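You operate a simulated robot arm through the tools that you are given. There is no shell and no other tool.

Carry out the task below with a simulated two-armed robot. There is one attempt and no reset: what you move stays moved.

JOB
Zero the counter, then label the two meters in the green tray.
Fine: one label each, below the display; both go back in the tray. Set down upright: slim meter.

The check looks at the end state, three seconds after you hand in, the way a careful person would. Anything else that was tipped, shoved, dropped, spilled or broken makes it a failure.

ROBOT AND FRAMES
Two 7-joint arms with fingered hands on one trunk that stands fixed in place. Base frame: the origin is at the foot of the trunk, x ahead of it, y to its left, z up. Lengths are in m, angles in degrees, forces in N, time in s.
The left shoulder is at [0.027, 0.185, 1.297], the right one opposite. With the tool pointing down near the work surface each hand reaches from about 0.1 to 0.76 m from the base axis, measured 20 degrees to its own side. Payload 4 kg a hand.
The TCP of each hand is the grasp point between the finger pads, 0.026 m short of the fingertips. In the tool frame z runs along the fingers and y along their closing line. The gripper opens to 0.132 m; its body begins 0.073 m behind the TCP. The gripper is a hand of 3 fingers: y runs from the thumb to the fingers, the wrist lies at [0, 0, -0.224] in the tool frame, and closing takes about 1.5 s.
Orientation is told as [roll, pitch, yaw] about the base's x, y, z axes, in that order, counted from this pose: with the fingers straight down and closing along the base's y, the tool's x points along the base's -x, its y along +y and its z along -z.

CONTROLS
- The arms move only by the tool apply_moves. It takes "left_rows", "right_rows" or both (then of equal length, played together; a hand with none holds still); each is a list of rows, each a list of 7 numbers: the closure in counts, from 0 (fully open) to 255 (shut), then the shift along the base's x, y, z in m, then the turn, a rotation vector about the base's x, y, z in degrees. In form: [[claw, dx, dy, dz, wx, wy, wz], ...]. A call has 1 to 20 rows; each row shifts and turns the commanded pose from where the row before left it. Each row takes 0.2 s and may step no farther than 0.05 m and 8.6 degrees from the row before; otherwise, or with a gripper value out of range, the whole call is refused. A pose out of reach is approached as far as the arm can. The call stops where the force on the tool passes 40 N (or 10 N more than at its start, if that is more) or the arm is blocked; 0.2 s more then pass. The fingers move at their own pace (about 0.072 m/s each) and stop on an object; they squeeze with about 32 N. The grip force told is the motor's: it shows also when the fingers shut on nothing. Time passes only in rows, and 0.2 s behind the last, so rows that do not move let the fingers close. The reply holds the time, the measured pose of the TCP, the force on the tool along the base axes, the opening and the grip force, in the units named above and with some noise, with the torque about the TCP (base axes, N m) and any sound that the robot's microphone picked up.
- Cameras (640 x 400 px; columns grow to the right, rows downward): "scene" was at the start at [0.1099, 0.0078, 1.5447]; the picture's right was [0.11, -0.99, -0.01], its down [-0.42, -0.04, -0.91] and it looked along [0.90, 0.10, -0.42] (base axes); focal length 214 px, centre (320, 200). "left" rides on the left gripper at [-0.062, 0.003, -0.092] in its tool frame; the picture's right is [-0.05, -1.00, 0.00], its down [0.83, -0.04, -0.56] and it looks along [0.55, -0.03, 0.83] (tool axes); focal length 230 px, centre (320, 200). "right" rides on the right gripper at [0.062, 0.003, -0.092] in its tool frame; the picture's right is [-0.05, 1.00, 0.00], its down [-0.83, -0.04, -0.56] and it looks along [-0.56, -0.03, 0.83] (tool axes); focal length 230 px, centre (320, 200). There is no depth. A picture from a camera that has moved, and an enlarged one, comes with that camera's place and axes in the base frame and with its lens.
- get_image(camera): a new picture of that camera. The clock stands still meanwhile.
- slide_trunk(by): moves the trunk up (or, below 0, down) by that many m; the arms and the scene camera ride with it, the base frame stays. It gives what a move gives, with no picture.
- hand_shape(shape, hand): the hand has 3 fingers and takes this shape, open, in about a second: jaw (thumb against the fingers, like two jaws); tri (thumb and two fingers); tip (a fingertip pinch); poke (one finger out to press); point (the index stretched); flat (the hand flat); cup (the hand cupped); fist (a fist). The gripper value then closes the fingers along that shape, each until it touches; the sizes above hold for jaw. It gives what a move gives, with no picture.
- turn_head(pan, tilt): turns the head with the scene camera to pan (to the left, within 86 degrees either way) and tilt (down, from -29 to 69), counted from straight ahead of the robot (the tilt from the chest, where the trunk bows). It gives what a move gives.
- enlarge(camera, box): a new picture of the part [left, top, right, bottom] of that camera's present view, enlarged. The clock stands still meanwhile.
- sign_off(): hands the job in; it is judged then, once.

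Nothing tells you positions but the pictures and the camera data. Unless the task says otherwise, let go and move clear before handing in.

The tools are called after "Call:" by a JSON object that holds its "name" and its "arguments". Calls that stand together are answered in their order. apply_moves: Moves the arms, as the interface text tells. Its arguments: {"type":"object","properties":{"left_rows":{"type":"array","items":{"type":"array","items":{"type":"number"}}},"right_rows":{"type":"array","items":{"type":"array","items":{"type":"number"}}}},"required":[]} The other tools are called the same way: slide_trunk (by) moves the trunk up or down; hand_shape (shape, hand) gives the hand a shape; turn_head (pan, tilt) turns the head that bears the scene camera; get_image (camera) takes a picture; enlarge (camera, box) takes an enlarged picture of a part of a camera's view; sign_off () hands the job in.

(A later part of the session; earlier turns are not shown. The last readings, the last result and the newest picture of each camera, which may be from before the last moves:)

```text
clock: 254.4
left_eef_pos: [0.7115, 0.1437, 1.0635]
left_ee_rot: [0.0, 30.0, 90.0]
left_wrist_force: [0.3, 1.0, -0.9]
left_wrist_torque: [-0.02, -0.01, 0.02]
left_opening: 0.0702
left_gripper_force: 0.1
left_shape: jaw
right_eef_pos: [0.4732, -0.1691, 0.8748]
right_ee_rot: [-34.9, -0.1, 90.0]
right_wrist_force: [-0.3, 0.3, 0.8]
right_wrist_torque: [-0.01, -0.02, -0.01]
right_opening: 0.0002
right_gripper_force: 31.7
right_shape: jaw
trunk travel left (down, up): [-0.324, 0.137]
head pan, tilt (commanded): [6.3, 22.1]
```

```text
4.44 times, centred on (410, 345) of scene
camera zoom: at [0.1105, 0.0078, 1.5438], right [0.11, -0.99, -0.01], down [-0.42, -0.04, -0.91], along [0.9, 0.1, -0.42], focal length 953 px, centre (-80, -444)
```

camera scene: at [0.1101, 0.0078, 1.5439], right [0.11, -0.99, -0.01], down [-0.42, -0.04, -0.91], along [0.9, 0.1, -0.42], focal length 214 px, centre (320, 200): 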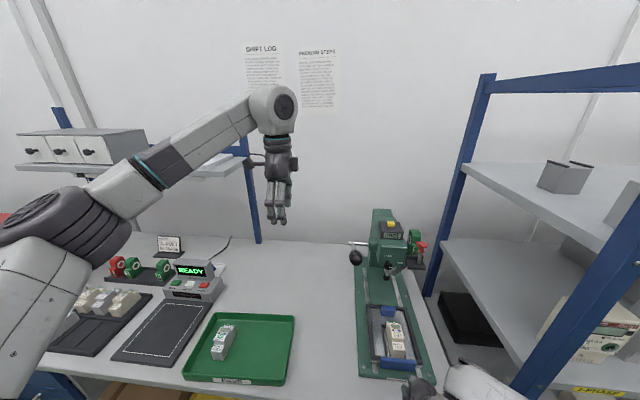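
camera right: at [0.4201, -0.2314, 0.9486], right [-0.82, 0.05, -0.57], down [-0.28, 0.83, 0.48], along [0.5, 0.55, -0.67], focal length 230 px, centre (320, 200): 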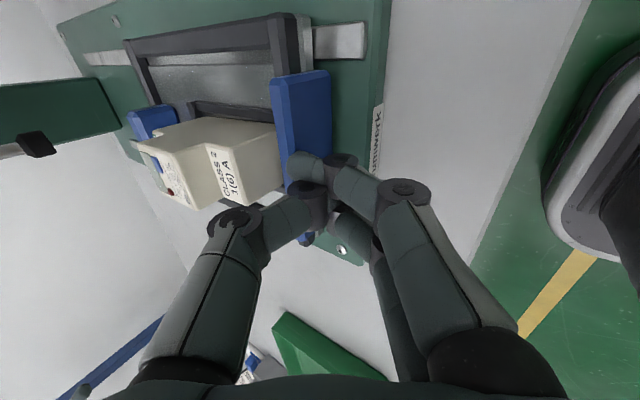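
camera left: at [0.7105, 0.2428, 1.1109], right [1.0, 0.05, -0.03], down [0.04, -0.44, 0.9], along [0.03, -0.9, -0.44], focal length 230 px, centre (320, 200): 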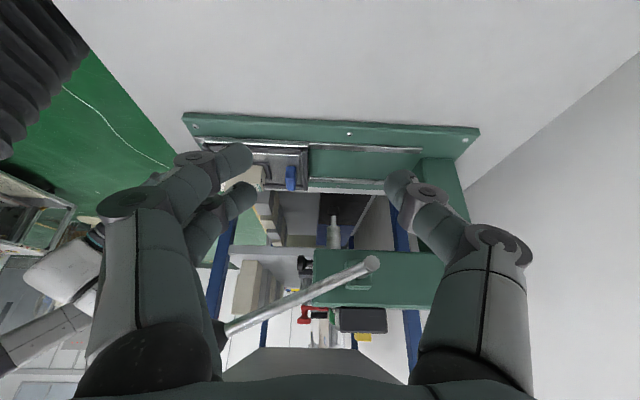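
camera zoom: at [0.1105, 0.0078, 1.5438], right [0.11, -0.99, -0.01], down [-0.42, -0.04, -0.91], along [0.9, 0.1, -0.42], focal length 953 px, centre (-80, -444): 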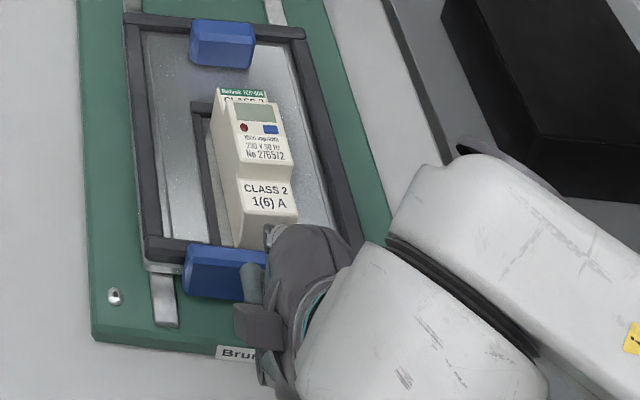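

Call:
{"name": "apply_moves", "arguments": {"right_rows": [[255, 0.01, 0, 0, 0, 0, 0], [255, 0.012, 0, 0, 0, 0, 0], [255, 0.012, 0, 0, 0, 0, 0], [255, 0.012, 0, 0, 0, 0, 0]]}}

Call:
{"name": "get_image", "arguments": {"camera": "right"}}

Call:
{"name": "enlarge", "arguments": {"camera": "scene", "box": [350, 270, 460, 370]}}

Call:
{"name": "enlarge", "arguments": {"camera": "left", "box": [220, 130, 400, 250]}}

```text
clock: 255.4
left_eef_pos: [0.7113, 0.1439, 1.0616]
left_ee_rot: [0.0, 30.0, 90.0]
left_wrist_force: [0.5, 0.2, 0.5]
left_wrist_torque: [0.03, -0.01, 0.0]
left_opening: 0.0705
left_gripper_force: 0.0
left_shape: jaw
right_eef_pos: [0.5203, -0.1698, 0.875]
right_ee_rot: [-35.0, 0.0, 90.0]
right_wrist_force: [-1.4, -0.2, -0.9]
right_wrist_torque: [0.01, 0.01, 0.0]
right_opening: 0.0
right_gripper_force: 31.5
right_shape: jaw
trunk travel left (down, up): [-0.324, 0.137]
head pan, tilt (commanded): [6.3, 22.1]
```

```text
taken
camera right: at [0.4664, -0.2319, 0.9492], right [-0.82, 0.05, -0.57], down [-0.28, 0.83, 0.48], along [0.5, 0.55, -0.67], focal length 230 px, centre (320, 200)
```

right: 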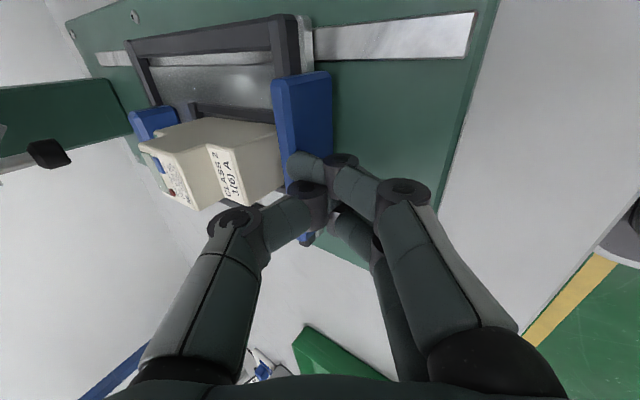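

```text
4.00 times, centred on (405, 320) of scene
camera zoom: at [0.1107, 0.0079, 1.5438], right [0.11, -0.99, -0.01], down [-0.42, -0.04, -0.91], along [0.9, 0.1, -0.42], focal length 858 px, centre (-20, -280)
```

zoom: 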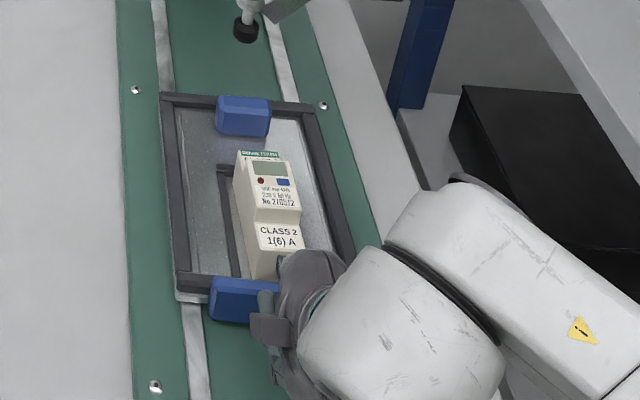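

```text
3.33 times, centred on (310, 190) of left
camera zoom: at [0.7099, 0.243, 1.1117], right [1.0, 0.05, -0.03], down [0.04, -0.44, 0.9], along [0.03, -0.9, -0.44], focal length 767 px, centre (353, 233)
```

zoom: 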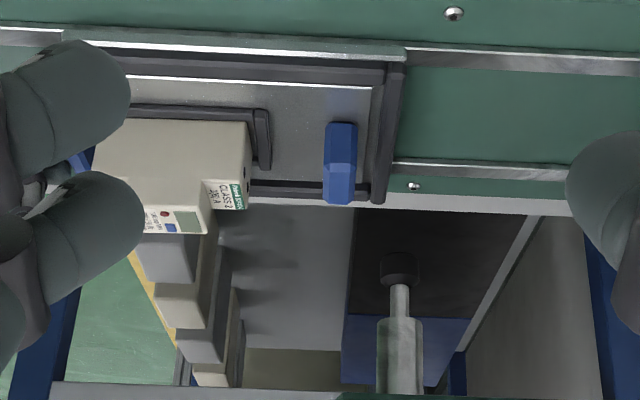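

Call:
{"name": "apply_moves", "arguments": {"right_rows": [[255, 0.012, 0, 0, 0, 0, 0], [255, 0.012, 0, 0, 0, 0, 0], [255, 0.012, 0, 0, 0, 0, 0], [255, 0.012, 0, 0, 0, 0, 0], [255, 0.012, 0, 0, 0, 0, 0], [255, 0.012, 0, 0, 0, 0, 0], [255, 0.012, 0, 0, 0, 0, 0], [255, 0.012, 0, 0, 0, 0, 0], [255, 0.012, 0, 0, 0, 0, 0], [255, 0.01, 0, 0, 0, 0, 0]]}}

Call:
{"name": "get_image", "arguments": {"camera": "left"}}

Call:
{"name": "enlarge", "arguments": {"camera": "left", "box": [260, 130, 400, 250]}}

```text
clock: 257.6
left_eef_pos: [0.7117, 0.1439, 1.0625]
left_ee_rot: [0.0, 29.9, 90.0]
left_wrist_force: [-0.1, -0.4, -1.0]
left_wrist_torque: [0.01, -0.01, -0.01]
left_opening: 0.0704
left_gripper_force: 0.1
left_shape: jaw
right_eef_pos: [0.6389, -0.1682, 0.875]
right_ee_rot: [-35.0, 0.1, 89.9]
right_wrist_force: [-0.3, 0.1, 0.2]
right_wrist_torque: [0.02, -0.03, 0.0]
right_opening: 0.0
right_gripper_force: 32.3
right_shape: jaw
trunk travel left (down, up): [-0.324, 0.137]
head pan, tilt (commanded): [6.3, 22.1]
```

```text
taken
camera left: at [0.7097, 0.243, 1.1118], right [1.0, 0.05, -0.03], down [0.04, -0.44, 0.9], along [0.03, -0.9, -0.44], focal length 230 px, centre (320, 200)
```

left: 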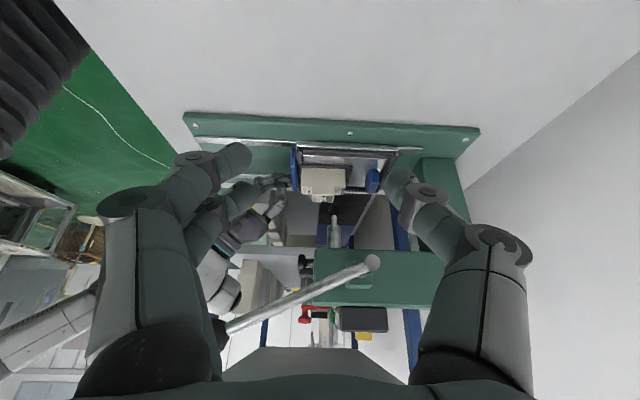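

```text
3.33 times, centred on (330, 190) of left
camera zoom: at [0.7097, 0.243, 1.1118], right [1.0, 0.05, -0.03], down [0.04, -0.44, 0.9], along [0.03, -0.9, -0.44], focal length 767 px, centre (287, 233)
```

zoom: 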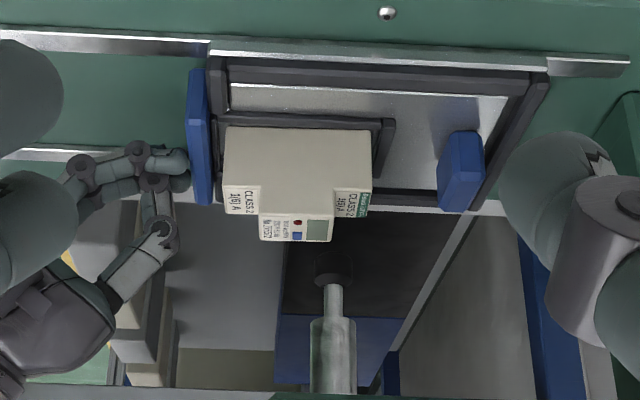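

Call:
{"name": "apply_moves", "arguments": {"right_rows": [[255, 0.01, 0, 0, 0, 0, 0], [255, 0.01, 0, 0, 0, 0, 0], [255, 0.005, 0, 0, 0, 0, 0], [255, 0.003, 0, 0, 0, 0, 0]]}}

Call:
{"name": "enlarge", "arguments": {"camera": "left", "box": [260, 130, 400, 250]}}

```text
clock: 258.6
left_eef_pos: [0.7113, 0.1426, 1.0621]
left_ee_rot: [0.0, 30.0, 90.1]
left_wrist_force: [0.2, 0.2, -0.1]
left_wrist_torque: [0.03, 0.02, 0.0]
left_opening: 0.0703
left_gripper_force: 0.1
left_shape: jaw
right_eef_pos: [0.6663, -0.1694, 0.8748]
right_ee_rot: [-35.0, 0.0, 90.0]
right_wrist_force: [-1.2, 0.6, 0.0]
right_wrist_torque: [0.0, 0.0, 0.0]
right_opening: 0.0
right_gripper_force: 32.2
right_shape: jaw
trunk travel left (down, up): [-0.324, 0.137]
head pan, tilt (commanded): [6.3, 22.1]
```

```text
3.33 times, centred on (330, 190) of left
camera zoom: at [0.7097, 0.2429, 1.1119], right [1.0, 0.05, -0.03], down [0.04, -0.44, 0.9], along [0.03, -0.9, -0.44], focal length 767 px, centre (287, 233)
```

zoom: 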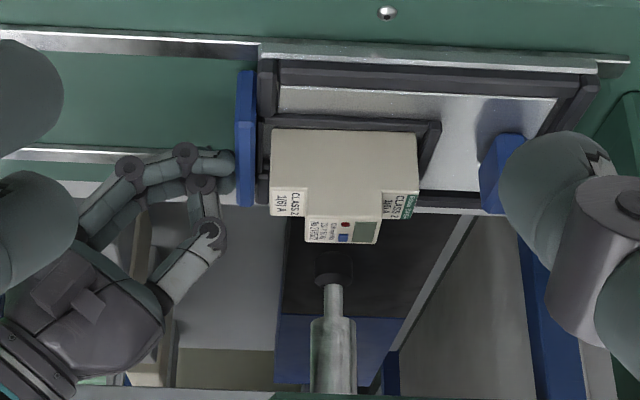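

Call:
{"name": "apply_moves", "arguments": {"right_rows": [[255, 0.003, 0, 0, 0, 0, 0], [255, 0.003, 0, 0, 0, 0, 0], [255, 0.003, 0, 0, 0, 0, 0]]}}

```text
clock: 259.4
left_eef_pos: [0.7077, 0.1441, 1.0653]
left_ee_rot: [-0.2, 30.0, 90.0]
left_wrist_force: [0.3, -0.1, 0.1]
left_wrist_torque: [-0.02, 0.0, 0.02]
left_opening: 0.0706
left_gripper_force: 0.1
left_shape: jaw
right_eef_pos: [0.6715, -0.1701, 0.8746]
right_ee_rot: [-34.9, 0.0, 90.0]
right_wrist_force: [-23.8, -2.0, 5.7]
right_wrist_torque: [-0.02, 0.18, 0.01]
right_opening: 0.0002
right_gripper_force: 32.4
right_shape: jaw
trunk travel left (down, up): [-0.324, 0.137]
head pan, tilt (commanded): [6.3, 22.1]
```

Call:
{"name": "apply_moves", "arguments": {"right_rows": [[255, 0.002, 0, 0, 0, 0, 0], [255, 0.001, 0, 0, 0, 0, 0], [255, -0.006, 0, 0, 0, 0, 0], [255, -0.01, 0, 0, 0, 0, 0]]}}

Call:
{"name": "enlarge", "arguments": {"camera": "left", "box": [260, 130, 400, 250]}}

Call:
{"name": "enlarge", "arguments": {"camera": "left", "box": [325, 165, 385, 235]}}

```text
clock: 260.4
left_eef_pos: [0.7111, 0.1419, 1.0634]
left_ee_rot: [0.0, 30.0, 89.9]
left_wrist_force: [-0.5, 0.2, -0.2]
left_wrist_torque: [0.01, -0.03, -0.04]
left_opening: 0.0706
left_gripper_force: 0.0
left_shape: jaw
right_eef_pos: [0.6636, -0.1717, 0.8751]
right_ee_rot: [-35.2, 0.1, 89.9]
right_wrist_force: [1.2, -0.8, 0.3]
right_wrist_torque: [0.03, -0.01, 0.0]
right_opening: 0.0
right_gripper_force: 32.0
right_shape: jaw
trunk travel left (down, up): [-0.324, 0.137]
head pan, tilt (commanded): [6.3, 22.1]
```

```text
3.33 times, centred on (330, 190) of left
camera zoom: at [0.7099, 0.2421, 1.112], right [1.0, 0.04, -0.03], down [0.04, -0.44, 0.9], along [0.03, -0.9, -0.44], focal length 767 px, centre (287, 233)
```

zoom: 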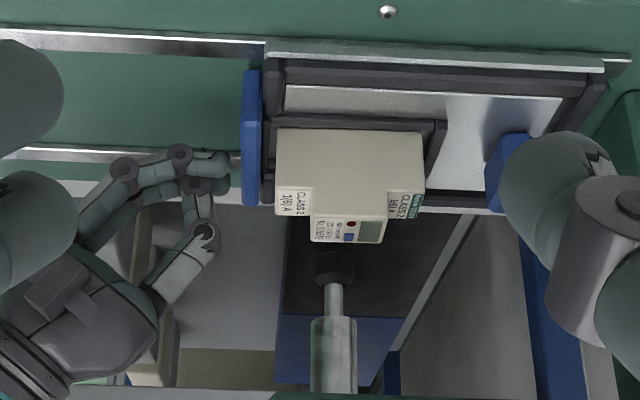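

```text
5.71 times, centred on (355, 200) of left
camera zoom: at [0.7099, 0.2421, 1.112], right [1.0, 0.04, -0.03], down [0.04, -0.44, 0.9], along [0.03, -0.9, -0.44], focal length 1315 px, centre (120, 200)
```

zoom: 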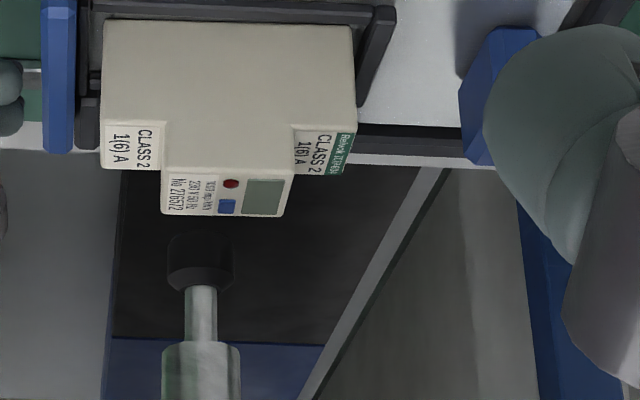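

It is latched, and the ram is 15 mm from the display edge and 13 mm from the face's lower edge: no nudge needed. I'll clear the right hand fully away (the carriage springs back after the stroke) and bring the left hand to the lever.

Call:
{"name": "apply_moves", "arguments": {"right_rows": [[255, -0.03, 0, 0.01, 0, 0, 0], [255, -0.03, 0, 0.03, 0, 0, 0], [255, -0.03, -0.01, 0.035, 0, 0, 0], [255, -0.03, -0.01, 0.035, 0, 0, 0], [255, -0.03, -0.01, 0.035, 0, 0, 0], [135, -0.03, -0.01, 0.035, 0, 0, 0], [135, -0.03, -0.01, 0.035, 0, 0, 0], [135, -0.03, -0.01, 0.03, 0, 0, 0]], "left_rows": [[120, 0, 0, 0.02, 0, 0, 0], [120, -0.01, 0, 0.04, 0, 0, 0], [120, -0.02, 0.005, 0.04, 0, 0, 0], [120, -0.02, 0.005, 0.04, 0, 0, 0], [120, -0.02, 0, 0.035, 0, 0, 0], [120, -0.02, 0, 0.035, 0, 0, 0], [120, -0.02, 0, 0.03, 0, 0, 0], [120, -0.02, 0, 0.015, 8, 0, 0]]}}

Call:
{"name": "apply_moves", "arguments": {"left_rows": [[120, -0.01, 0, 0, 8, 0, 0], [120, 0, 0, 0, 8, 0, 0], [120, 0, 0, 0, 6, 0, 0], [120, 0, 0, 0, 0, 0, -8.5], [120, 0, 0, 0, 0, 0, -8.5], [120, 0, 0, 0, 0, 0, -8.5], [120, 0, 0, 0, 0, 0, -8.5], [120, 0, 0, 0, 0, 0, -8.5], [200, 0, 0, 0, 0, 0, -8.5], [255, 0, 0, 0, 0, 0, -8.5], [255, 0, 0, 0, 0, 0, -8.5], [255, 0, 0, 0, 0, 0, -8.5], [255, 0, 0, 0, 0, 0, -8.5], [255, 0, 0, 0, 0, 0, -5], [255, 0, 0, 0, 0, 0, 0]]}}

Call:
{"name": "get_image", "arguments": {"camera": "scene"}}

```text
clock: 262.2
left_eef_pos: [0.5779, 0.1519, 1.3201]
left_ee_rot: [-0.1, 21.8, 90.0]
left_wrist_force: [-0.1, -0.6, 0.6]
left_wrist_torque: [0.03, 0.01, 0.02]
left_opening: 0.0705
left_gripper_force: 0.1
left_shape: jaw
right_eef_pos: [0.4201, -0.2312, 1.1202]
right_ee_rot: [-34.9, -0.1, 90.1]
right_wrist_force: [-0.3, -0.6, 0.5]
right_wrist_torque: [-0.02, -0.01, 0.01]
right_opening: 0.0615
right_gripper_force: 0.0
right_shape: jaw
trunk travel left (down, up): [-0.324, 0.137]
head pan, tilt (commanded): [6.3, 22.1]
```

```text
clock: 265.4
left_eef_pos: [0.5718, 0.1531, 1.3178]
left_ee_rot: [0.0, 0.0, 0.0]
left_wrist_force: [-0.1, 0.3, -0.3]
left_wrist_torque: [0.02, 0.0, 0.0]
left_opening: 0.0
left_gripper_force: 32.3
left_shape: jaw
right_eef_pos: [0.4219, -0.2295, 1.12]
right_ee_rot: [-34.8, -0.1, 90.0]
right_wrist_force: [-0.4, 1.3, -0.6]
right_wrist_torque: [0.01, 0.02, 0.02]
right_opening: 0.0615
right_gripper_force: 0.1
right_shape: jaw
trunk travel left (down, up): [-0.324, 0.137]
head pan, tilt (commanded): [6.3, 22.1]
```

```text
taken
camera scene: at [0.1102, 0.0078, 1.5439], right [0.11, -0.99, -0.01], down [-0.42, -0.04, -0.91], along [0.9, 0.1, -0.42], focal length 214 px, centre (320, 200)
```

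scene: 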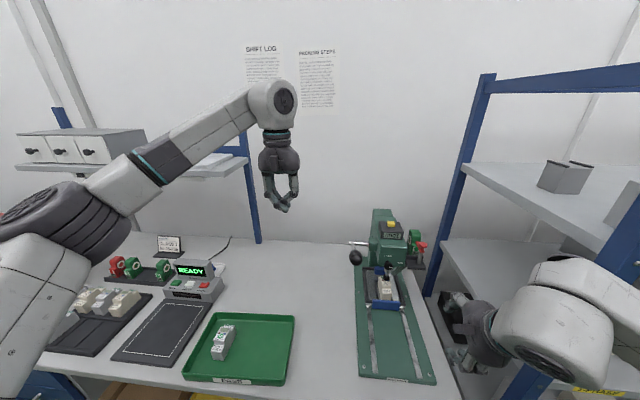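

Call:
{"name": "apply_moves", "arguments": {"left_rows": [[255, 0.004, -0.04, 0, 0, 0, 0], [255, 0.004, -0.04, -0.01, 0, 0, 0], [255, 0.004, -0.04, -0.02, 0, 0, 0], [255, 0.004, -0.04, -0.02, 0, 0, 0], [255, 0.004, -0.027, -0.025, 0, 0, 0], [255, 0, 0, -0.03, 0, 0, 0], [255, 0, 0, -0.011, 0, 0, 0]]}}

Call:
{"name": "enlarge", "arguments": {"camera": "scene", "box": [330, 190, 440, 320]}}

Call:
{"name": "get_image", "arguments": {"camera": "left"}}

```text
clock: 267.0
left_eef_pos: [0.5912, -0.0337, 1.2009]
left_ee_rot: [0.0, 0.1, 0.0]
left_wrist_force: [-0.1, -0.5, -0.5]
left_wrist_torque: [-0.01, 0.05, -0.01]
left_opening: 0.0
left_gripper_force: 31.8
left_shape: jaw
right_eef_pos: [0.4219, -0.2298, 1.1195]
right_ee_rot: [-35.1, 0.0, 90.0]
right_wrist_force: [0.4, 0.0, 0.2]
right_wrist_torque: [0.0, 0.03, 0.0]
right_opening: 0.0616
right_gripper_force: 0.1
right_shape: jaw
trunk travel left (down, up): [-0.324, 0.137]
head pan, tilt (commanded): [6.3, 22.1]
```

```text
3.08 times, centred on (385, 255) of scene
camera zoom: at [0.1101, 0.0071, 1.5439], right [0.11, -0.99, -0.01], down [-0.42, -0.04, -0.91], along [0.9, 0.1, -0.42], focal length 660 px, centre (120, 31)
```

zoom: 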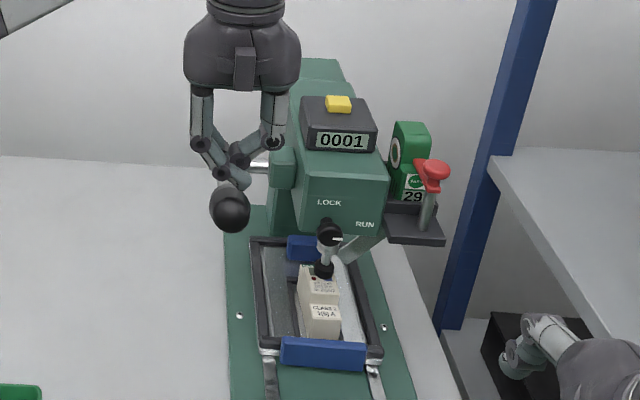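

```text
taken
camera left: at [0.6533, -0.03, 1.2932], right [0.05, -1.0, 0.0], down [-0.83, -0.04, 0.56], along [-0.55, -0.03, -0.83], focal length 230 px, centre (320, 200)
```

left: 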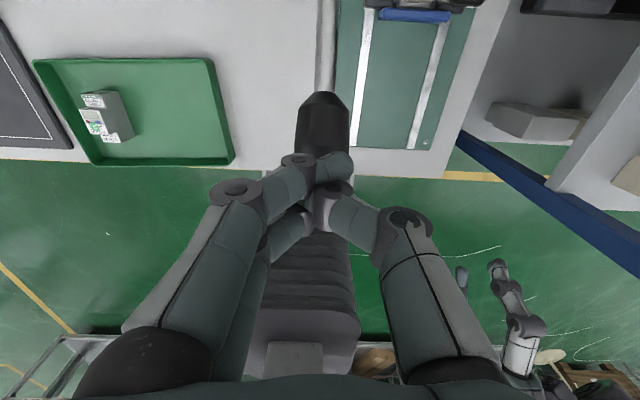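

All clear. I'll make the second stroke along the same path.

Call:
{"name": "apply_moves", "arguments": {"left_rows": [[255, 0, 0, -0.008, 0, 0, 0], [255, -0.002, 0, -0.008, 0, 0, 0], [255, -0.003, 0, -0.008, 0, 0, 0], [255, -0.003, 0, -0.008, 0, 0, 0], [255, -0.002, 0, -0.008, 0, 0, 0], [255, -0.0015, 0, -0.007, 0, 0, 0], [255, -0.0015, 0, -0.007, 0, 0, 0], [255, -0.001, 0, -0.007, 0, 0, 0], [255, 0, 0, -0.007, 0, 0, 0], [255, 0, 0, -0.006, 0, 0, 0], [255, 0, 0, -0.006, 0, 0, 0], [255, 0, 0, -0.006, 0, 0, 0], [255, 0, 0, -0.006, 0, 0, 0], [255, 0, 0, -0.006, 0, 0, 0], [255, 0.001, 0, -0.006, 0, 0, 0], [255, 0.001, 0, -0.006, 0, 0, 0]]}}

Call:
{"name": "enlarge", "arguments": {"camera": "scene", "box": [340, 210, 430, 320]}}

```text
clock: 270.4
left_eef_pos: [0.578, -0.0337, 1.0937]
left_ee_rot: [0.0, -0.1, 0.0]
left_wrist_force: [-1.8, -0.6, 6.6]
left_wrist_torque: [-0.02, 0.04, -0.05]
left_opening: 0.0001
left_gripper_force: 31.4
left_shape: jaw
right_eef_pos: [0.421, -0.2301, 1.1209]
right_ee_rot: [-35.0, 0.0, 89.9]
right_wrist_force: [-0.4, 0.2, -0.2]
right_wrist_torque: [0.0, 0.01, 0.02]
right_opening: 0.0617
right_gripper_force: 0.0
right_shape: jaw
trunk travel left (down, up): [-0.324, 0.137]
head pan, tilt (commanded): [6.3, 22.1]
```

```text
3.64 times, centred on (385, 265) of scene
camera zoom: at [0.109, 0.0077, 1.544], right [0.11, -0.99, -0.01], down [-0.42, -0.04, -0.91], along [0.9, 0.1, -0.42], focal length 780 px, centre (84, -36)
```

zoom: 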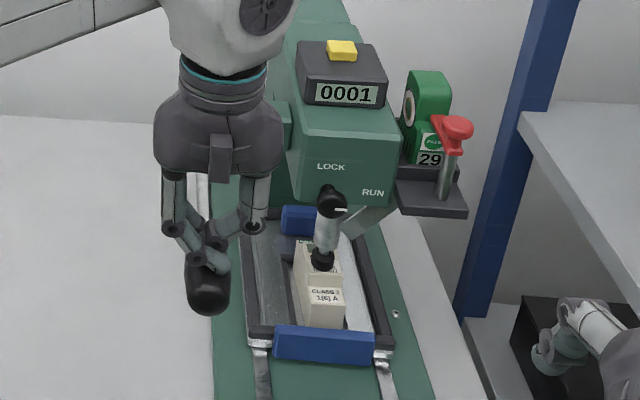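

Call:
{"name": "apply_moves", "arguments": {"left_rows": [[255, 0.001, 0, -0.007, 0, 0, 0], [255, 0.002, 0, -0.007, 0, 0, 0], [255, 0.002, 0, -0.007, 0, 0, 0], [255, 0.003, 0, -0.007, 0, 0, 0], [255, 0.003, 0, -0.007, 0, 0, 0]]}}

Call:
{"name": "enlarge", "arguments": {"camera": "scene", "box": [340, 210, 430, 320]}}

```text
clock: 271.6
left_eef_pos: [0.5877, -0.0323, 1.0574]
left_ee_rot: [-0.1, 0.0, 0.0]
left_wrist_force: [-3.7, -2.0, 9.3]
left_wrist_torque: [-0.07, 0.0, -0.02]
left_opening: 0.0
left_gripper_force: 31.8
left_shape: jaw
right_eef_pos: [0.42, -0.2302, 1.1195]
right_ee_rot: [-35.0, 0.0, 90.0]
right_wrist_force: [0.0, 0.8, -1.1]
right_wrist_torque: [-0.02, -0.01, -0.03]
right_opening: 0.0617
right_gripper_force: 0.0
right_shape: jaw
trunk travel left (down, up): [-0.324, 0.137]
head pan, tilt (commanded): [6.3, 22.1]
```

```text
3.64 times, centred on (385, 265) of scene
camera zoom: at [0.1083, 0.0074, 1.544], right [0.11, -0.99, -0.01], down [-0.42, -0.04, -0.91], along [0.9, 0.1, -0.42], focal length 780 px, centre (84, -36)
```

zoom: 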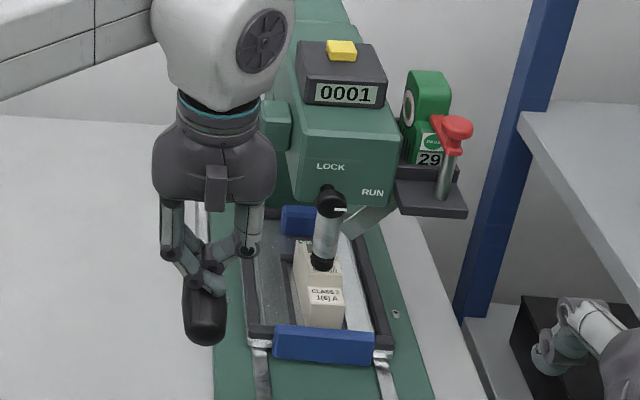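

Call:
{"name": "apply_moves", "arguments": {"left_rows": [[255, 0.003, 0, -0.006, 0, 0, 0], [255, 0.002, 0, -0.004, 0, 0, 0]]}}

Call:
{"name": "enlarge", "arguments": {"camera": "scene", "box": [340, 210, 430, 320]}}

```text
clock: 272.2
left_eef_pos: [0.5938, -0.0332, 1.0479]
left_ee_rot: [0.0, -0.2, -0.1]
left_wrist_force: [-5.0, -1.3, 10.8]
left_wrist_torque: [0.02, 0.03, -0.03]
left_opening: 0.0
left_gripper_force: 31.9
left_shape: jaw
right_eef_pos: [0.42, -0.2303, 1.1206]
right_ee_rot: [-35.0, 0.0, 89.9]
right_wrist_force: [-1.3, -0.5, -0.4]
right_wrist_torque: [0.01, 0.0, 0.0]
right_opening: 0.0617
right_gripper_force: 0.1
right_shape: jaw
trunk travel left (down, up): [-0.324, 0.137]
head pan, tilt (commanded): [6.3, 22.1]
```

```text
3.64 times, centred on (385, 265) of scene
camera zoom: at [0.108, 0.0076, 1.5441], right [0.11, -0.99, -0.01], down [-0.42, -0.04, -0.91], along [0.9, 0.1, -0.42], focal length 780 px, centre (84, -36)
```

zoom: 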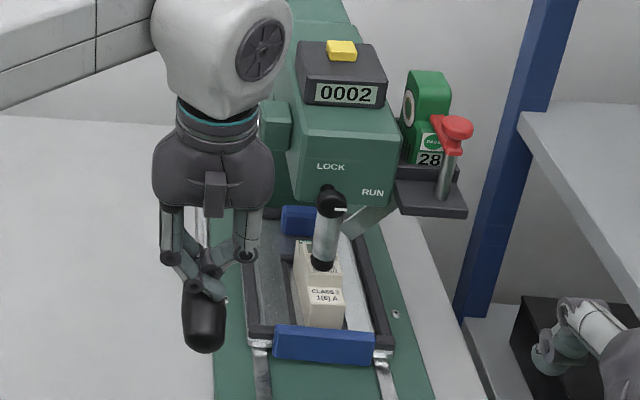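

The counter reads 0002 and the cartridge 28. I'll let the lever back up smoothly; the carriage will come out by itself.

Call:
{"name": "apply_moves", "arguments": {"left_rows": [[255, -0.003, 0, 0.01, 0, 0, 0], [255, -0.004, 0, 0.012, 0, 0, 0], [255, -0.003, 0, 0.015, 0, 0, 0], [255, -0.003, 0, 0.015, 0, 0, 0], [255, 0, 0, 0.015, 0, 0, 0], [255, 0.002, 0, 0.015, 0, 0, 0], [255, 0.003, 0, 0.018, 0, 0, 0], [255, 0.004, 0, 0.018, 0, 0, 0], [255, 0.004, 0, 0.018, 0, 0, 0], [255, 0.003, 0, 0.018, 0, 0, 0], [255, 0, 0, 0.02, 0, 0, 0], [255, -0.005, 0, 0.03, 0, 0, 0], [255, -0.01, 0, 0.03, 0, 0, 0]]}}

Call:
{"name": "get_image", "arguments": {"camera": "scene"}}

Call:
{"name": "enlarge", "arguments": {"camera": "scene", "box": [370, 290, 440, 370]}}

```text
clock: 275.0
left_eef_pos: [0.5813, -0.0333, 1.2822]
left_ee_rot: [0.1, 0.0, 0.0]
left_wrist_force: [0.2, -0.3, -0.4]
left_wrist_torque: [0.0, 0.02, 0.03]
left_opening: 0.0
left_gripper_force: 32.0
left_shape: jaw
right_eef_pos: [0.4222, -0.2294, 1.12]
right_ee_rot: [-35.0, 0.0, 89.8]
right_wrist_force: [-0.2, 0.7, -0.1]
right_wrist_torque: [0.01, -0.01, 0.04]
right_opening: 0.0619
right_gripper_force: 0.1
right_shape: jaw
trunk travel left (down, up): [-0.324, 0.137]
head pan, tilt (commanded): [6.3, 22.1]
```

```text
taken
camera scene: at [0.1091, 0.0076, 1.544], right [0.11, -0.99, -0.01], down [-0.42, -0.04, -0.91], along [0.9, 0.1, -0.42], focal length 214 px, centre (320, 200)
```

scene: 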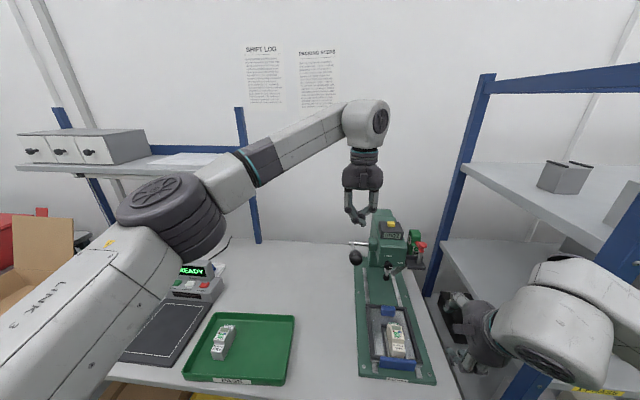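

```text
5.00 times, centred on (405, 330) of scene
camera zoom: at [0.1091, 0.0076, 1.544], right [0.11, -0.99, -0.01], down [-0.42, -0.04, -0.91], along [0.9, 0.1, -0.42], focal length 1072 px, centre (-105, -450)
```

zoom: 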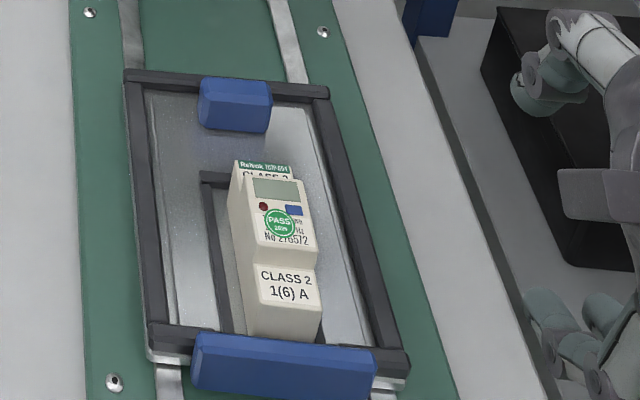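

The second PASS label sits below the display. Now I'll fetch the cream meter with the left hand.

Call:
{"name": "apply_moves", "arguments": {"left_rows": [[255, -0.02, -0.03, 0.01, 0, 0, 0], [100, -0.02, -0.035, 0, 0, 0, 0], [100, -0.005, -0.035, 0, 0, 0, 0], [100, 0, -0.035, 0, 0, 0, 0], [100, 0, 0, 0, 0, 0, 0]]}}

Call:
{"name": "slide_trunk", "arguments": {"by": -0.05}}

Call:
{"name": "apply_moves", "arguments": {"left_rows": [[100, 0.01, 0, -0.045, 0, 0, 0], [100, 0.011, 0, -0.045, 0, 0, 0], [100, 0, 0, -0.045, 0, 0, 0], [100, 0, 0, -0.045, 0, 0, 0], [100, 0, 0, -0.045, 0, 0, 0], [100, 0, 0, -0.035, 0, 0, 0], [100, 0, 0, 0, 0, 0, 0]]}}

Call:
{"name": "get_image", "arguments": {"camera": "left"}}

Call:
{"name": "enlarge", "arguments": {"camera": "left", "box": [260, 30, 400, 200]}}

```text
clock: 276.2
left_eef_pos: [0.5386, -0.1662, 1.2932]
left_ee_rot: [-0.2, -0.1, 0.0]
left_wrist_force: [0.9, -0.3, -0.3]
left_wrist_torque: [-0.01, -0.01, 0.02]
left_opening: 0.08
left_gripper_force: 0.0
left_shape: jaw
right_eef_pos: [0.4211, -0.2301, 1.1186]
right_ee_rot: [-34.8, 0.0, 90.0]
right_wrist_force: [-0.4, 1.0, -0.4]
right_wrist_torque: [0.0, -0.03, -0.02]
right_opening: 0.0617
right_gripper_force: 0.0
right_shape: jaw
trunk travel left (down, up): [-0.324, 0.137]
head pan, tilt (commanded): [6.3, 22.1]
```

```text
clock: 277.1
left_eef_pos: [0.538, -0.1687, 1.241]
left_ee_rot: [0.0, -0.1, 0.1]
left_wrist_force: [-0.2, 0.0, 0.5]
left_wrist_torque: [0.0, -0.02, 0.0]
left_opening: 0.0798
left_gripper_force: 0.1
left_shape: jaw
right_eef_pos: [0.4216, -0.2303, 1.0696]
right_ee_rot: [-35.0, 0.0, 90.0]
right_wrist_force: [-0.6, -0.3, -0.3]
right_wrist_torque: [0.03, -0.01, 0.0]
right_opening: 0.0619
right_gripper_force: 0.1
right_shape: jaw
trunk travel left (down, up): [-0.274, 0.187]
head pan, tilt (commanded): [6.3, 22.1]
```

```text
clock: 278.7
left_eef_pos: [0.5591, -0.168, 0.9796]
left_ee_rot: [0.0, 0.0, 0.1]
left_wrist_force: [0.4, 0.2, 0.2]
left_wrist_torque: [0.01, 0.0, -0.02]
left_opening: 0.0801
left_gripper_force: 0.1
left_shape: jaw
right_eef_pos: [0.4229, -0.229, 1.0696]
right_ee_rot: [-35.1, 0.0, 90.0]
right_wrist_force: [-0.2, 0.3, -0.3]
right_wrist_torque: [0.01, 0.0, -0.02]
right_opening: 0.0618
right_gripper_force: 0.0
right_shape: jaw
trunk travel left (down, up): [-0.274, 0.187]
head pan, tilt (commanded): [6.3, 22.1]
```

```text
taken
camera left: at [0.6214, -0.1636, 1.0721], right [0.05, -1.0, 0.0], down [-0.83, -0.04, 0.55], along [-0.55, -0.03, -0.83], focal length 230 px, centre (320, 200)
```

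left: 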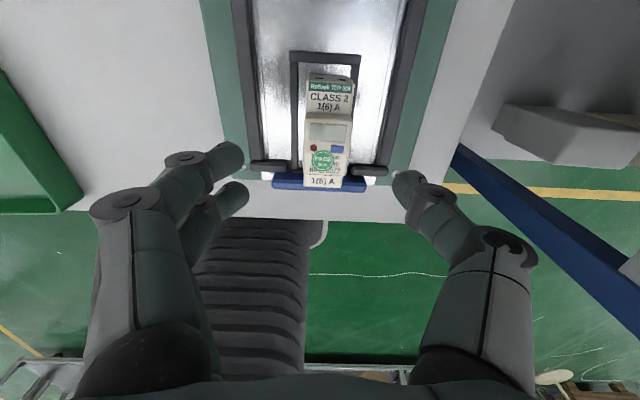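

```text
2.35 times, centred on (330, 115) of left
camera zoom: at [0.6214, -0.1636, 1.0721], right [0.05, -1.0, 0.0], down [-0.83, -0.04, 0.55], along [-0.55, -0.03, -0.83], focal length 541 px, centre (296, 400)
```

zoom: 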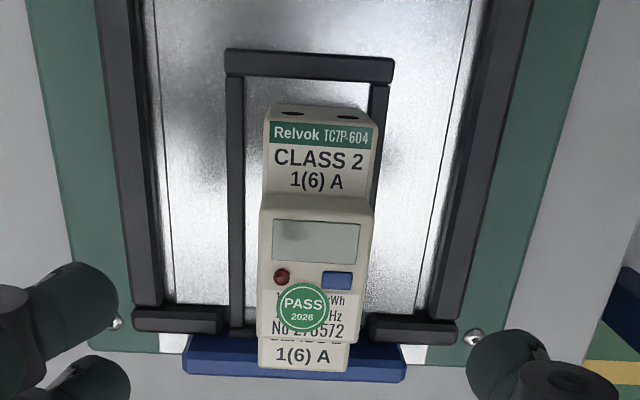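

Call:
{"name": "apply_moves", "arguments": {"left_rows": [[100, 0.001, -0.0045, -0.02, 0, 0, 0], [100, 0, 0, -0.03, 0, 0, 0], [100, 0, 0, -0.025, 0, 0, 0], [100, 0, 0, -0.015, 0, 0, 0], [100, 0, 0, -0.005, 0, 0, 0], [100, 0, 0, 0, 0, 0, 0]]}}

Call:
{"name": "get_image", "arguments": {"camera": "left"}}

```text
clock: 280.1
left_eef_pos: [0.5598, -0.1729, 0.8847]
left_ee_rot: [0.0, 0.0, 0.0]
left_wrist_force: [-0.2, -0.4, 0.8]
left_wrist_torque: [-0.01, 0.02, 0.01]
left_opening: 0.0802
left_gripper_force: 0.1
left_shape: jaw
right_eef_pos: [0.4221, -0.2287, 1.07]
right_ee_rot: [-34.8, 0.0, 90.1]
right_wrist_force: [0.5, 0.4, 0.0]
right_wrist_torque: [0.0, 0.0, 0.02]
right_opening: 0.0617
right_gripper_force: 0.1
right_shape: jaw
trunk travel left (down, up): [-0.274, 0.187]
head pan, tilt (commanded): [6.3, 22.1]
```

```text
taken
camera left: at [0.6221, -0.1689, 0.9776], right [0.05, -1.0, 0.0], down [-0.83, -0.04, 0.56], along [-0.55, -0.03, -0.83], focal length 230 px, centre (320, 200)
```

left: 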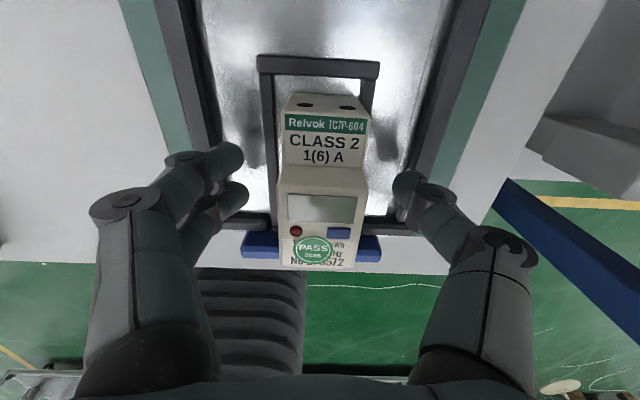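

Well centred. I'll close, lift out, raise the trunk and carry it back to the tray.

Call:
{"name": "apply_moves", "arguments": {"left_rows": [[180, 0, 0, 0, 0, 0, 0], [255, 0, 0, 0, 0, 0, 0], [255, 0, 0, 0, 0, 0, 0], [255, 0, 0, 0, 0, 0, 0], [255, 0, 0, 0.01, 0, 0, 0], [255, 0, 0, 0.02, 0, 0, 0], [255, 0, 0, 0.03, 0, 0, 0], [255, -0.01, 0, 0.03, 0, 0, 0], [255, -0.03, 0, 0.03, 0, 0, 0]]}}

Call:
{"name": "slide_trunk", "arguments": {"by": 0.05}}

Call:
{"name": "get_image", "arguments": {"camera": "left"}}

```text
clock: 282.1
left_eef_pos: [0.5188, -0.1715, 1.0055]
left_ee_rot: [-0.1, -0.2, -0.1]
left_wrist_force: [-0.1, -0.5, -1.4]
left_wrist_torque: [-0.01, -0.02, 0.0]
left_opening: 0.0301
left_gripper_force: 31.7
left_shape: jaw
right_eef_pos: [0.4207, -0.2295, 1.0705]
right_ee_rot: [-35.0, 0.0, 90.1]
right_wrist_force: [0.3, 0.5, -0.6]
right_wrist_torque: [-0.01, 0.01, -0.01]
right_opening: 0.0618
right_gripper_force: 0.1
right_shape: jaw
trunk travel left (down, up): [-0.274, 0.187]
head pan, tilt (commanded): [6.3, 22.1]
```

```text
clock: 283.1
left_eef_pos: [0.5212, -0.1732, 1.0547]
left_ee_rot: [0.0, 0.1, 0.0]
left_wrist_force: [0.6, 0.5, -2.5]
left_wrist_torque: [-0.01, -0.02, 0.02]
left_opening: 0.03
left_gripper_force: 32.1
left_shape: jaw
right_eef_pos: [0.4237, -0.2297, 1.1178]
right_ee_rot: [-34.9, 0.0, 90.0]
right_wrist_force: [-0.2, -0.3, 0.4]
right_wrist_torque: [0.02, 0.02, -0.04]
right_opening: 0.0618
right_gripper_force: 0.0
right_shape: jaw
trunk travel left (down, up): [-0.324, 0.137]
head pan, tilt (commanded): [6.3, 22.1]
```

```text
taken
camera left: at [0.5832, -0.1691, 1.147], right [0.05, -1.0, 0.0], down [-0.83, -0.04, 0.56], along [-0.56, -0.03, -0.83], focal length 230 px, centre (320, 200)
```

left: 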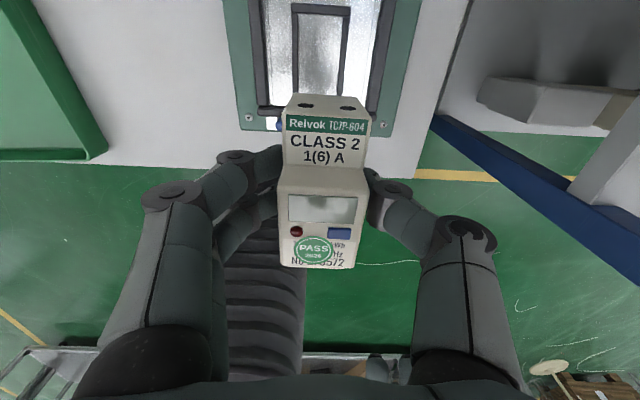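

Call:
{"name": "apply_moves", "arguments": {"left_rows": [[255, -0.02, 0.03, -0.01, 0, 0, 0], [255, -0.02, 0.04, -0.01, 0, 0, 0], [255, 0, 0.045, -0.01, 0, 0, 0], [255, 0, 0.045, -0.01, 0, 0, 0], [255, 0, 0.045, 0, 0, 0, 0], [255, 0, 0.045, 0, 0, 0, 0], [255, 0, 0.045, 0, 0, 0, 0], [255, 0.01, 0.045, 0, 0, 0, 0], [255, 0.01, 0.04, 0, 0, 0, 0], [255, 0.021, 0.03, 0, 0, 0, 0], [255, 0, 0, 0, 0, 0, 0]]}}

Call:
{"name": "get_image", "arguments": {"camera": "left"}}

Call:
{"name": "get_image", "arguments": {"camera": "scene"}}

```text
clock: 285.4
left_eef_pos: [0.5214, 0.2372, 1.017]
left_ee_rot: [0.0, 0.0, -0.1]
left_wrist_force: [-0.5, -0.7, -1.9]
left_wrist_torque: [-0.02, -0.01, 0.01]
left_opening: 0.0301
left_gripper_force: 32.3
left_shape: jaw
right_eef_pos: [0.4219, -0.2293, 1.1188]
right_ee_rot: [-34.9, 0.0, 90.0]
right_wrist_force: [0.2, 0.2, 0.6]
right_wrist_torque: [0.01, 0.0, 0.01]
right_opening: 0.0618
right_gripper_force: 0.0
right_shape: jaw
trunk travel left (down, up): [-0.324, 0.137]
head pan, tilt (commanded): [6.3, 22.1]
```

```text
taken
camera left: at [0.5839, 0.2408, 1.1082], right [0.05, -1.0, 0.0], down [-0.83, -0.04, 0.56], along [-0.55, -0.03, -0.83], focal length 230 px, centre (320, 200)
```

left: 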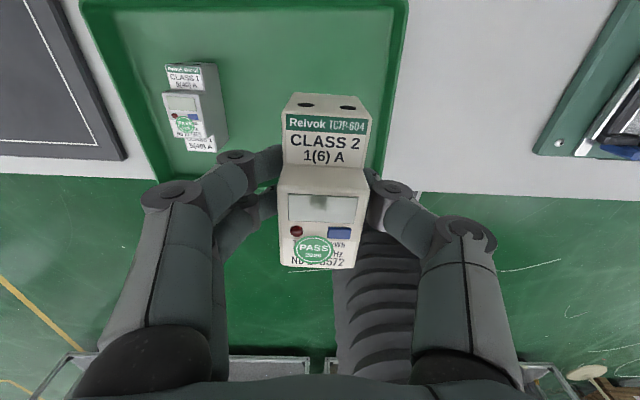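

```text
taken
camera scene: at [0.1101, 0.0073, 1.5439], right [0.11, -0.99, -0.01], down [-0.42, -0.04, -0.91], along [0.9, 0.1, -0.42], focal length 214 px, centre (320, 200)
```

scene: 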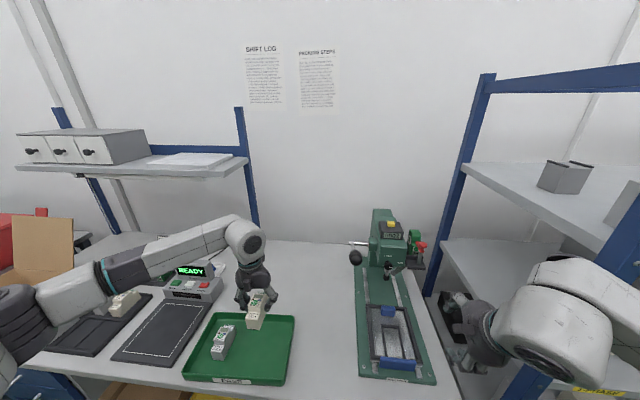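

Call:
{"name": "apply_moves", "arguments": {"left_rows": [[255, 0, 0, -0.04, 0, 0, 0], [255, 0, 0, -0.04, 0, 0, 0], [255, 0, 0, -0.04, 0, 0, 0], [255, 0, 0, -0.03, 0, 0, 0], [255, 0, 0, -0.01, 0, 0, 0], [255, 0, 0, -0.004, 0, 0, 0], [255, 0, 0, 0, 0, 0, 0]]}}

Call:
{"name": "enlarge", "arguments": {"camera": "scene", "box": [180, 290, 310, 390]}}

```text
clock: 287.1
left_eef_pos: [0.5205, 0.238, 0.8521]
left_ee_rot: [-0.1, -0.1, 0.0]
left_wrist_force: [-0.7, 0.3, -1.5]
left_wrist_torque: [-0.01, -0.01, -0.05]
left_opening: 0.0296
left_gripper_force: 32.2
left_shape: jaw
right_eef_pos: [0.4222, -0.2282, 1.1187]
right_ee_rot: [-34.9, 0.1, 89.9]
right_wrist_force: [0.0, -0.5, -0.5]
right_wrist_torque: [-0.03, 0.01, 0.01]
right_opening: 0.0617
right_gripper_force: 0.0
right_shape: jaw
trunk travel left (down, up): [-0.324, 0.137]
head pan, tilt (commanded): [6.3, 22.1]
```

```text
4.00 times, centred on (245, 340) of scene
camera zoom: at [0.1103, 0.0079, 1.5438], right [0.11, -0.99, -0.01], down [-0.42, -0.04, -0.91], along [0.9, 0.1, -0.42], focal length 858 px, centre (620, -360)
```

zoom: 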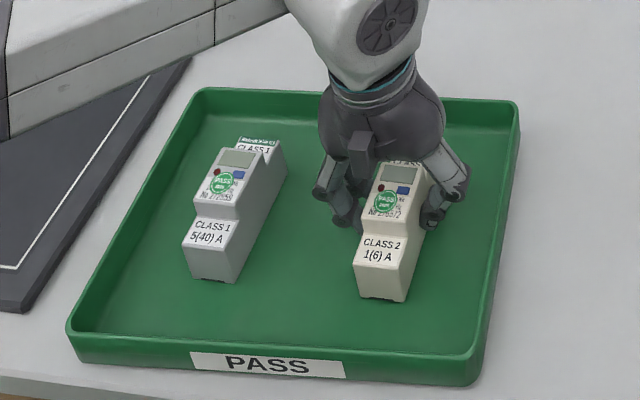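

Call:
{"name": "apply_moves", "arguments": {"left_rows": [[255, 0, 0, -0.002, 0, 0, 0], [255, 0, 0, -0.002, 0, 0, 0], [255, 0, 0, -0.001, 0, 0, 0], [255, 0, 0, 0, 0, 0, 0]]}}

```text
clock: 288.1
left_eef_pos: [0.521, 0.2361, 0.8471]
left_ee_rot: [-0.1, -0.1, 0.0]
left_wrist_force: [-0.4, 1.8, 7.1]
left_wrist_torque: [0.11, 0.01, 0.02]
left_opening: 0.0296
left_gripper_force: 31.9
left_shape: jaw
right_eef_pos: [0.421, -0.2286, 1.1195]
right_ee_rot: [-35.0, 0.0, 90.0]
right_wrist_force: [-0.7, 0.1, 0.1]
right_wrist_torque: [-0.01, 0.0, 0.01]
right_opening: 0.0617
right_gripper_force: 0.1
right_shape: jaw
trunk travel left (down, up): [-0.324, 0.137]
head pan, tilt (commanded): [6.3, 22.1]
```

It rests on the tray floor. I'll open gently and lift clear.

Call:
{"name": "apply_moves", "arguments": {"left_rows": [[170, 0, 0, 0, 0, 0, 0], [110, 0, 0, 0, 0, 0, 0], [110, 0, 0, 0, 0, 0, 0], [110, 0, 0, 0, 0, 0, 0], [110, 0, 0, 0.03, 0, 0, 0], [110, 0, 0, 0.04, 0, 0, 0], [110, 0, 0, 0.045, 0, 0, 0], [110, 0, 0, 0.045, 0, 0, 0], [110, 0, 0, 0.045, 0, 0, 0], [110, 0, 0, 0.045, 0, 0, 0], [110, 0, 0, 0.045, 0, 0, 0]]}}

Call:
{"name": "get_image", "arguments": {"camera": "left"}}

Call:
{"name": "get_image", "arguments": {"camera": "scene"}}

Call:
{"name": "enlarge", "arguments": {"camera": "left", "box": [200, 0, 400, 150]}}

```text
clock: 290.4
left_eef_pos: [0.5208, 0.2368, 1.142]
left_ee_rot: [0.0, 0.1, 0.0]
left_wrist_force: [0.5, 0.8, -0.1]
left_wrist_torque: [-0.02, 0.01, -0.02]
left_opening: 0.0745
left_gripper_force: 0.0
left_shape: jaw
right_eef_pos: [0.4222, -0.2293, 1.119]
right_ee_rot: [-35.0, 0.0, 90.0]
right_wrist_force: [0.3, 0.5, -0.5]
right_wrist_torque: [-0.03, 0.0, 0.0]
right_opening: 0.0617
right_gripper_force: 0.0
right_shape: jaw
trunk travel left (down, up): [-0.324, 0.137]
head pan, tilt (commanded): [6.3, 22.1]
```

```text
taken
camera left: at [0.583, 0.2403, 1.2341], right [0.05, -1.0, 0.0], down [-0.83, -0.04, 0.56], along [-0.55, -0.03, -0.83], focal length 230 px, centre (320, 200)
```

left: 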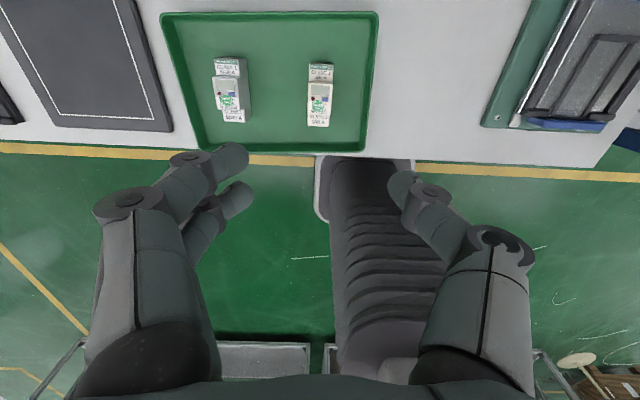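

```text
taken
camera scene: at [0.1097, 0.0071, 1.5439], right [0.11, -0.99, -0.01], down [-0.42, -0.04, -0.91], along [0.9, 0.1, -0.42], focal length 214 px, centre (320, 200)
```

scene: 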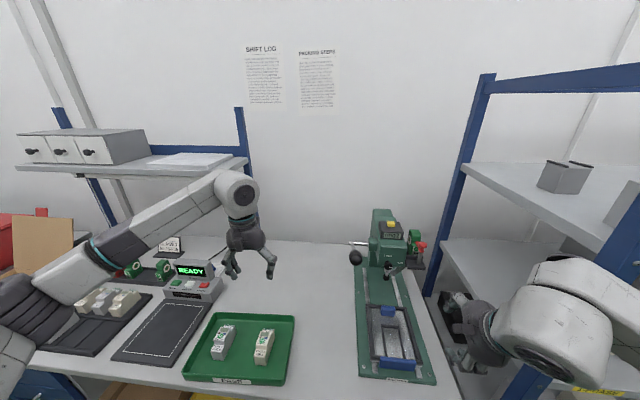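

```text
2.67 times, centred on (300, 75) of left
camera zoom: at [0.583, 0.2403, 1.2341], right [0.05, -1.0, 0.0], down [-0.83, -0.04, 0.56], along [-0.55, -0.03, -0.83], focal length 614 px, centre (373, 533)
```

zoom: 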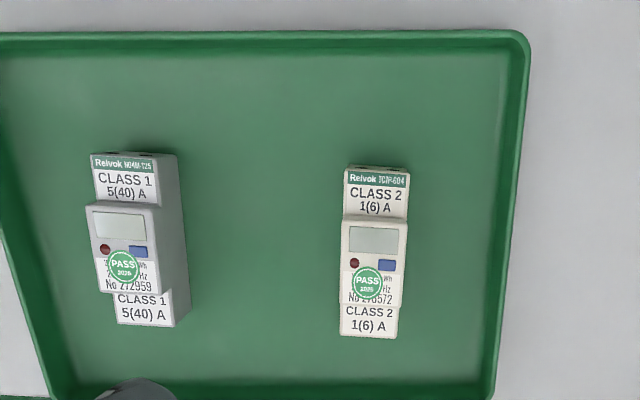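

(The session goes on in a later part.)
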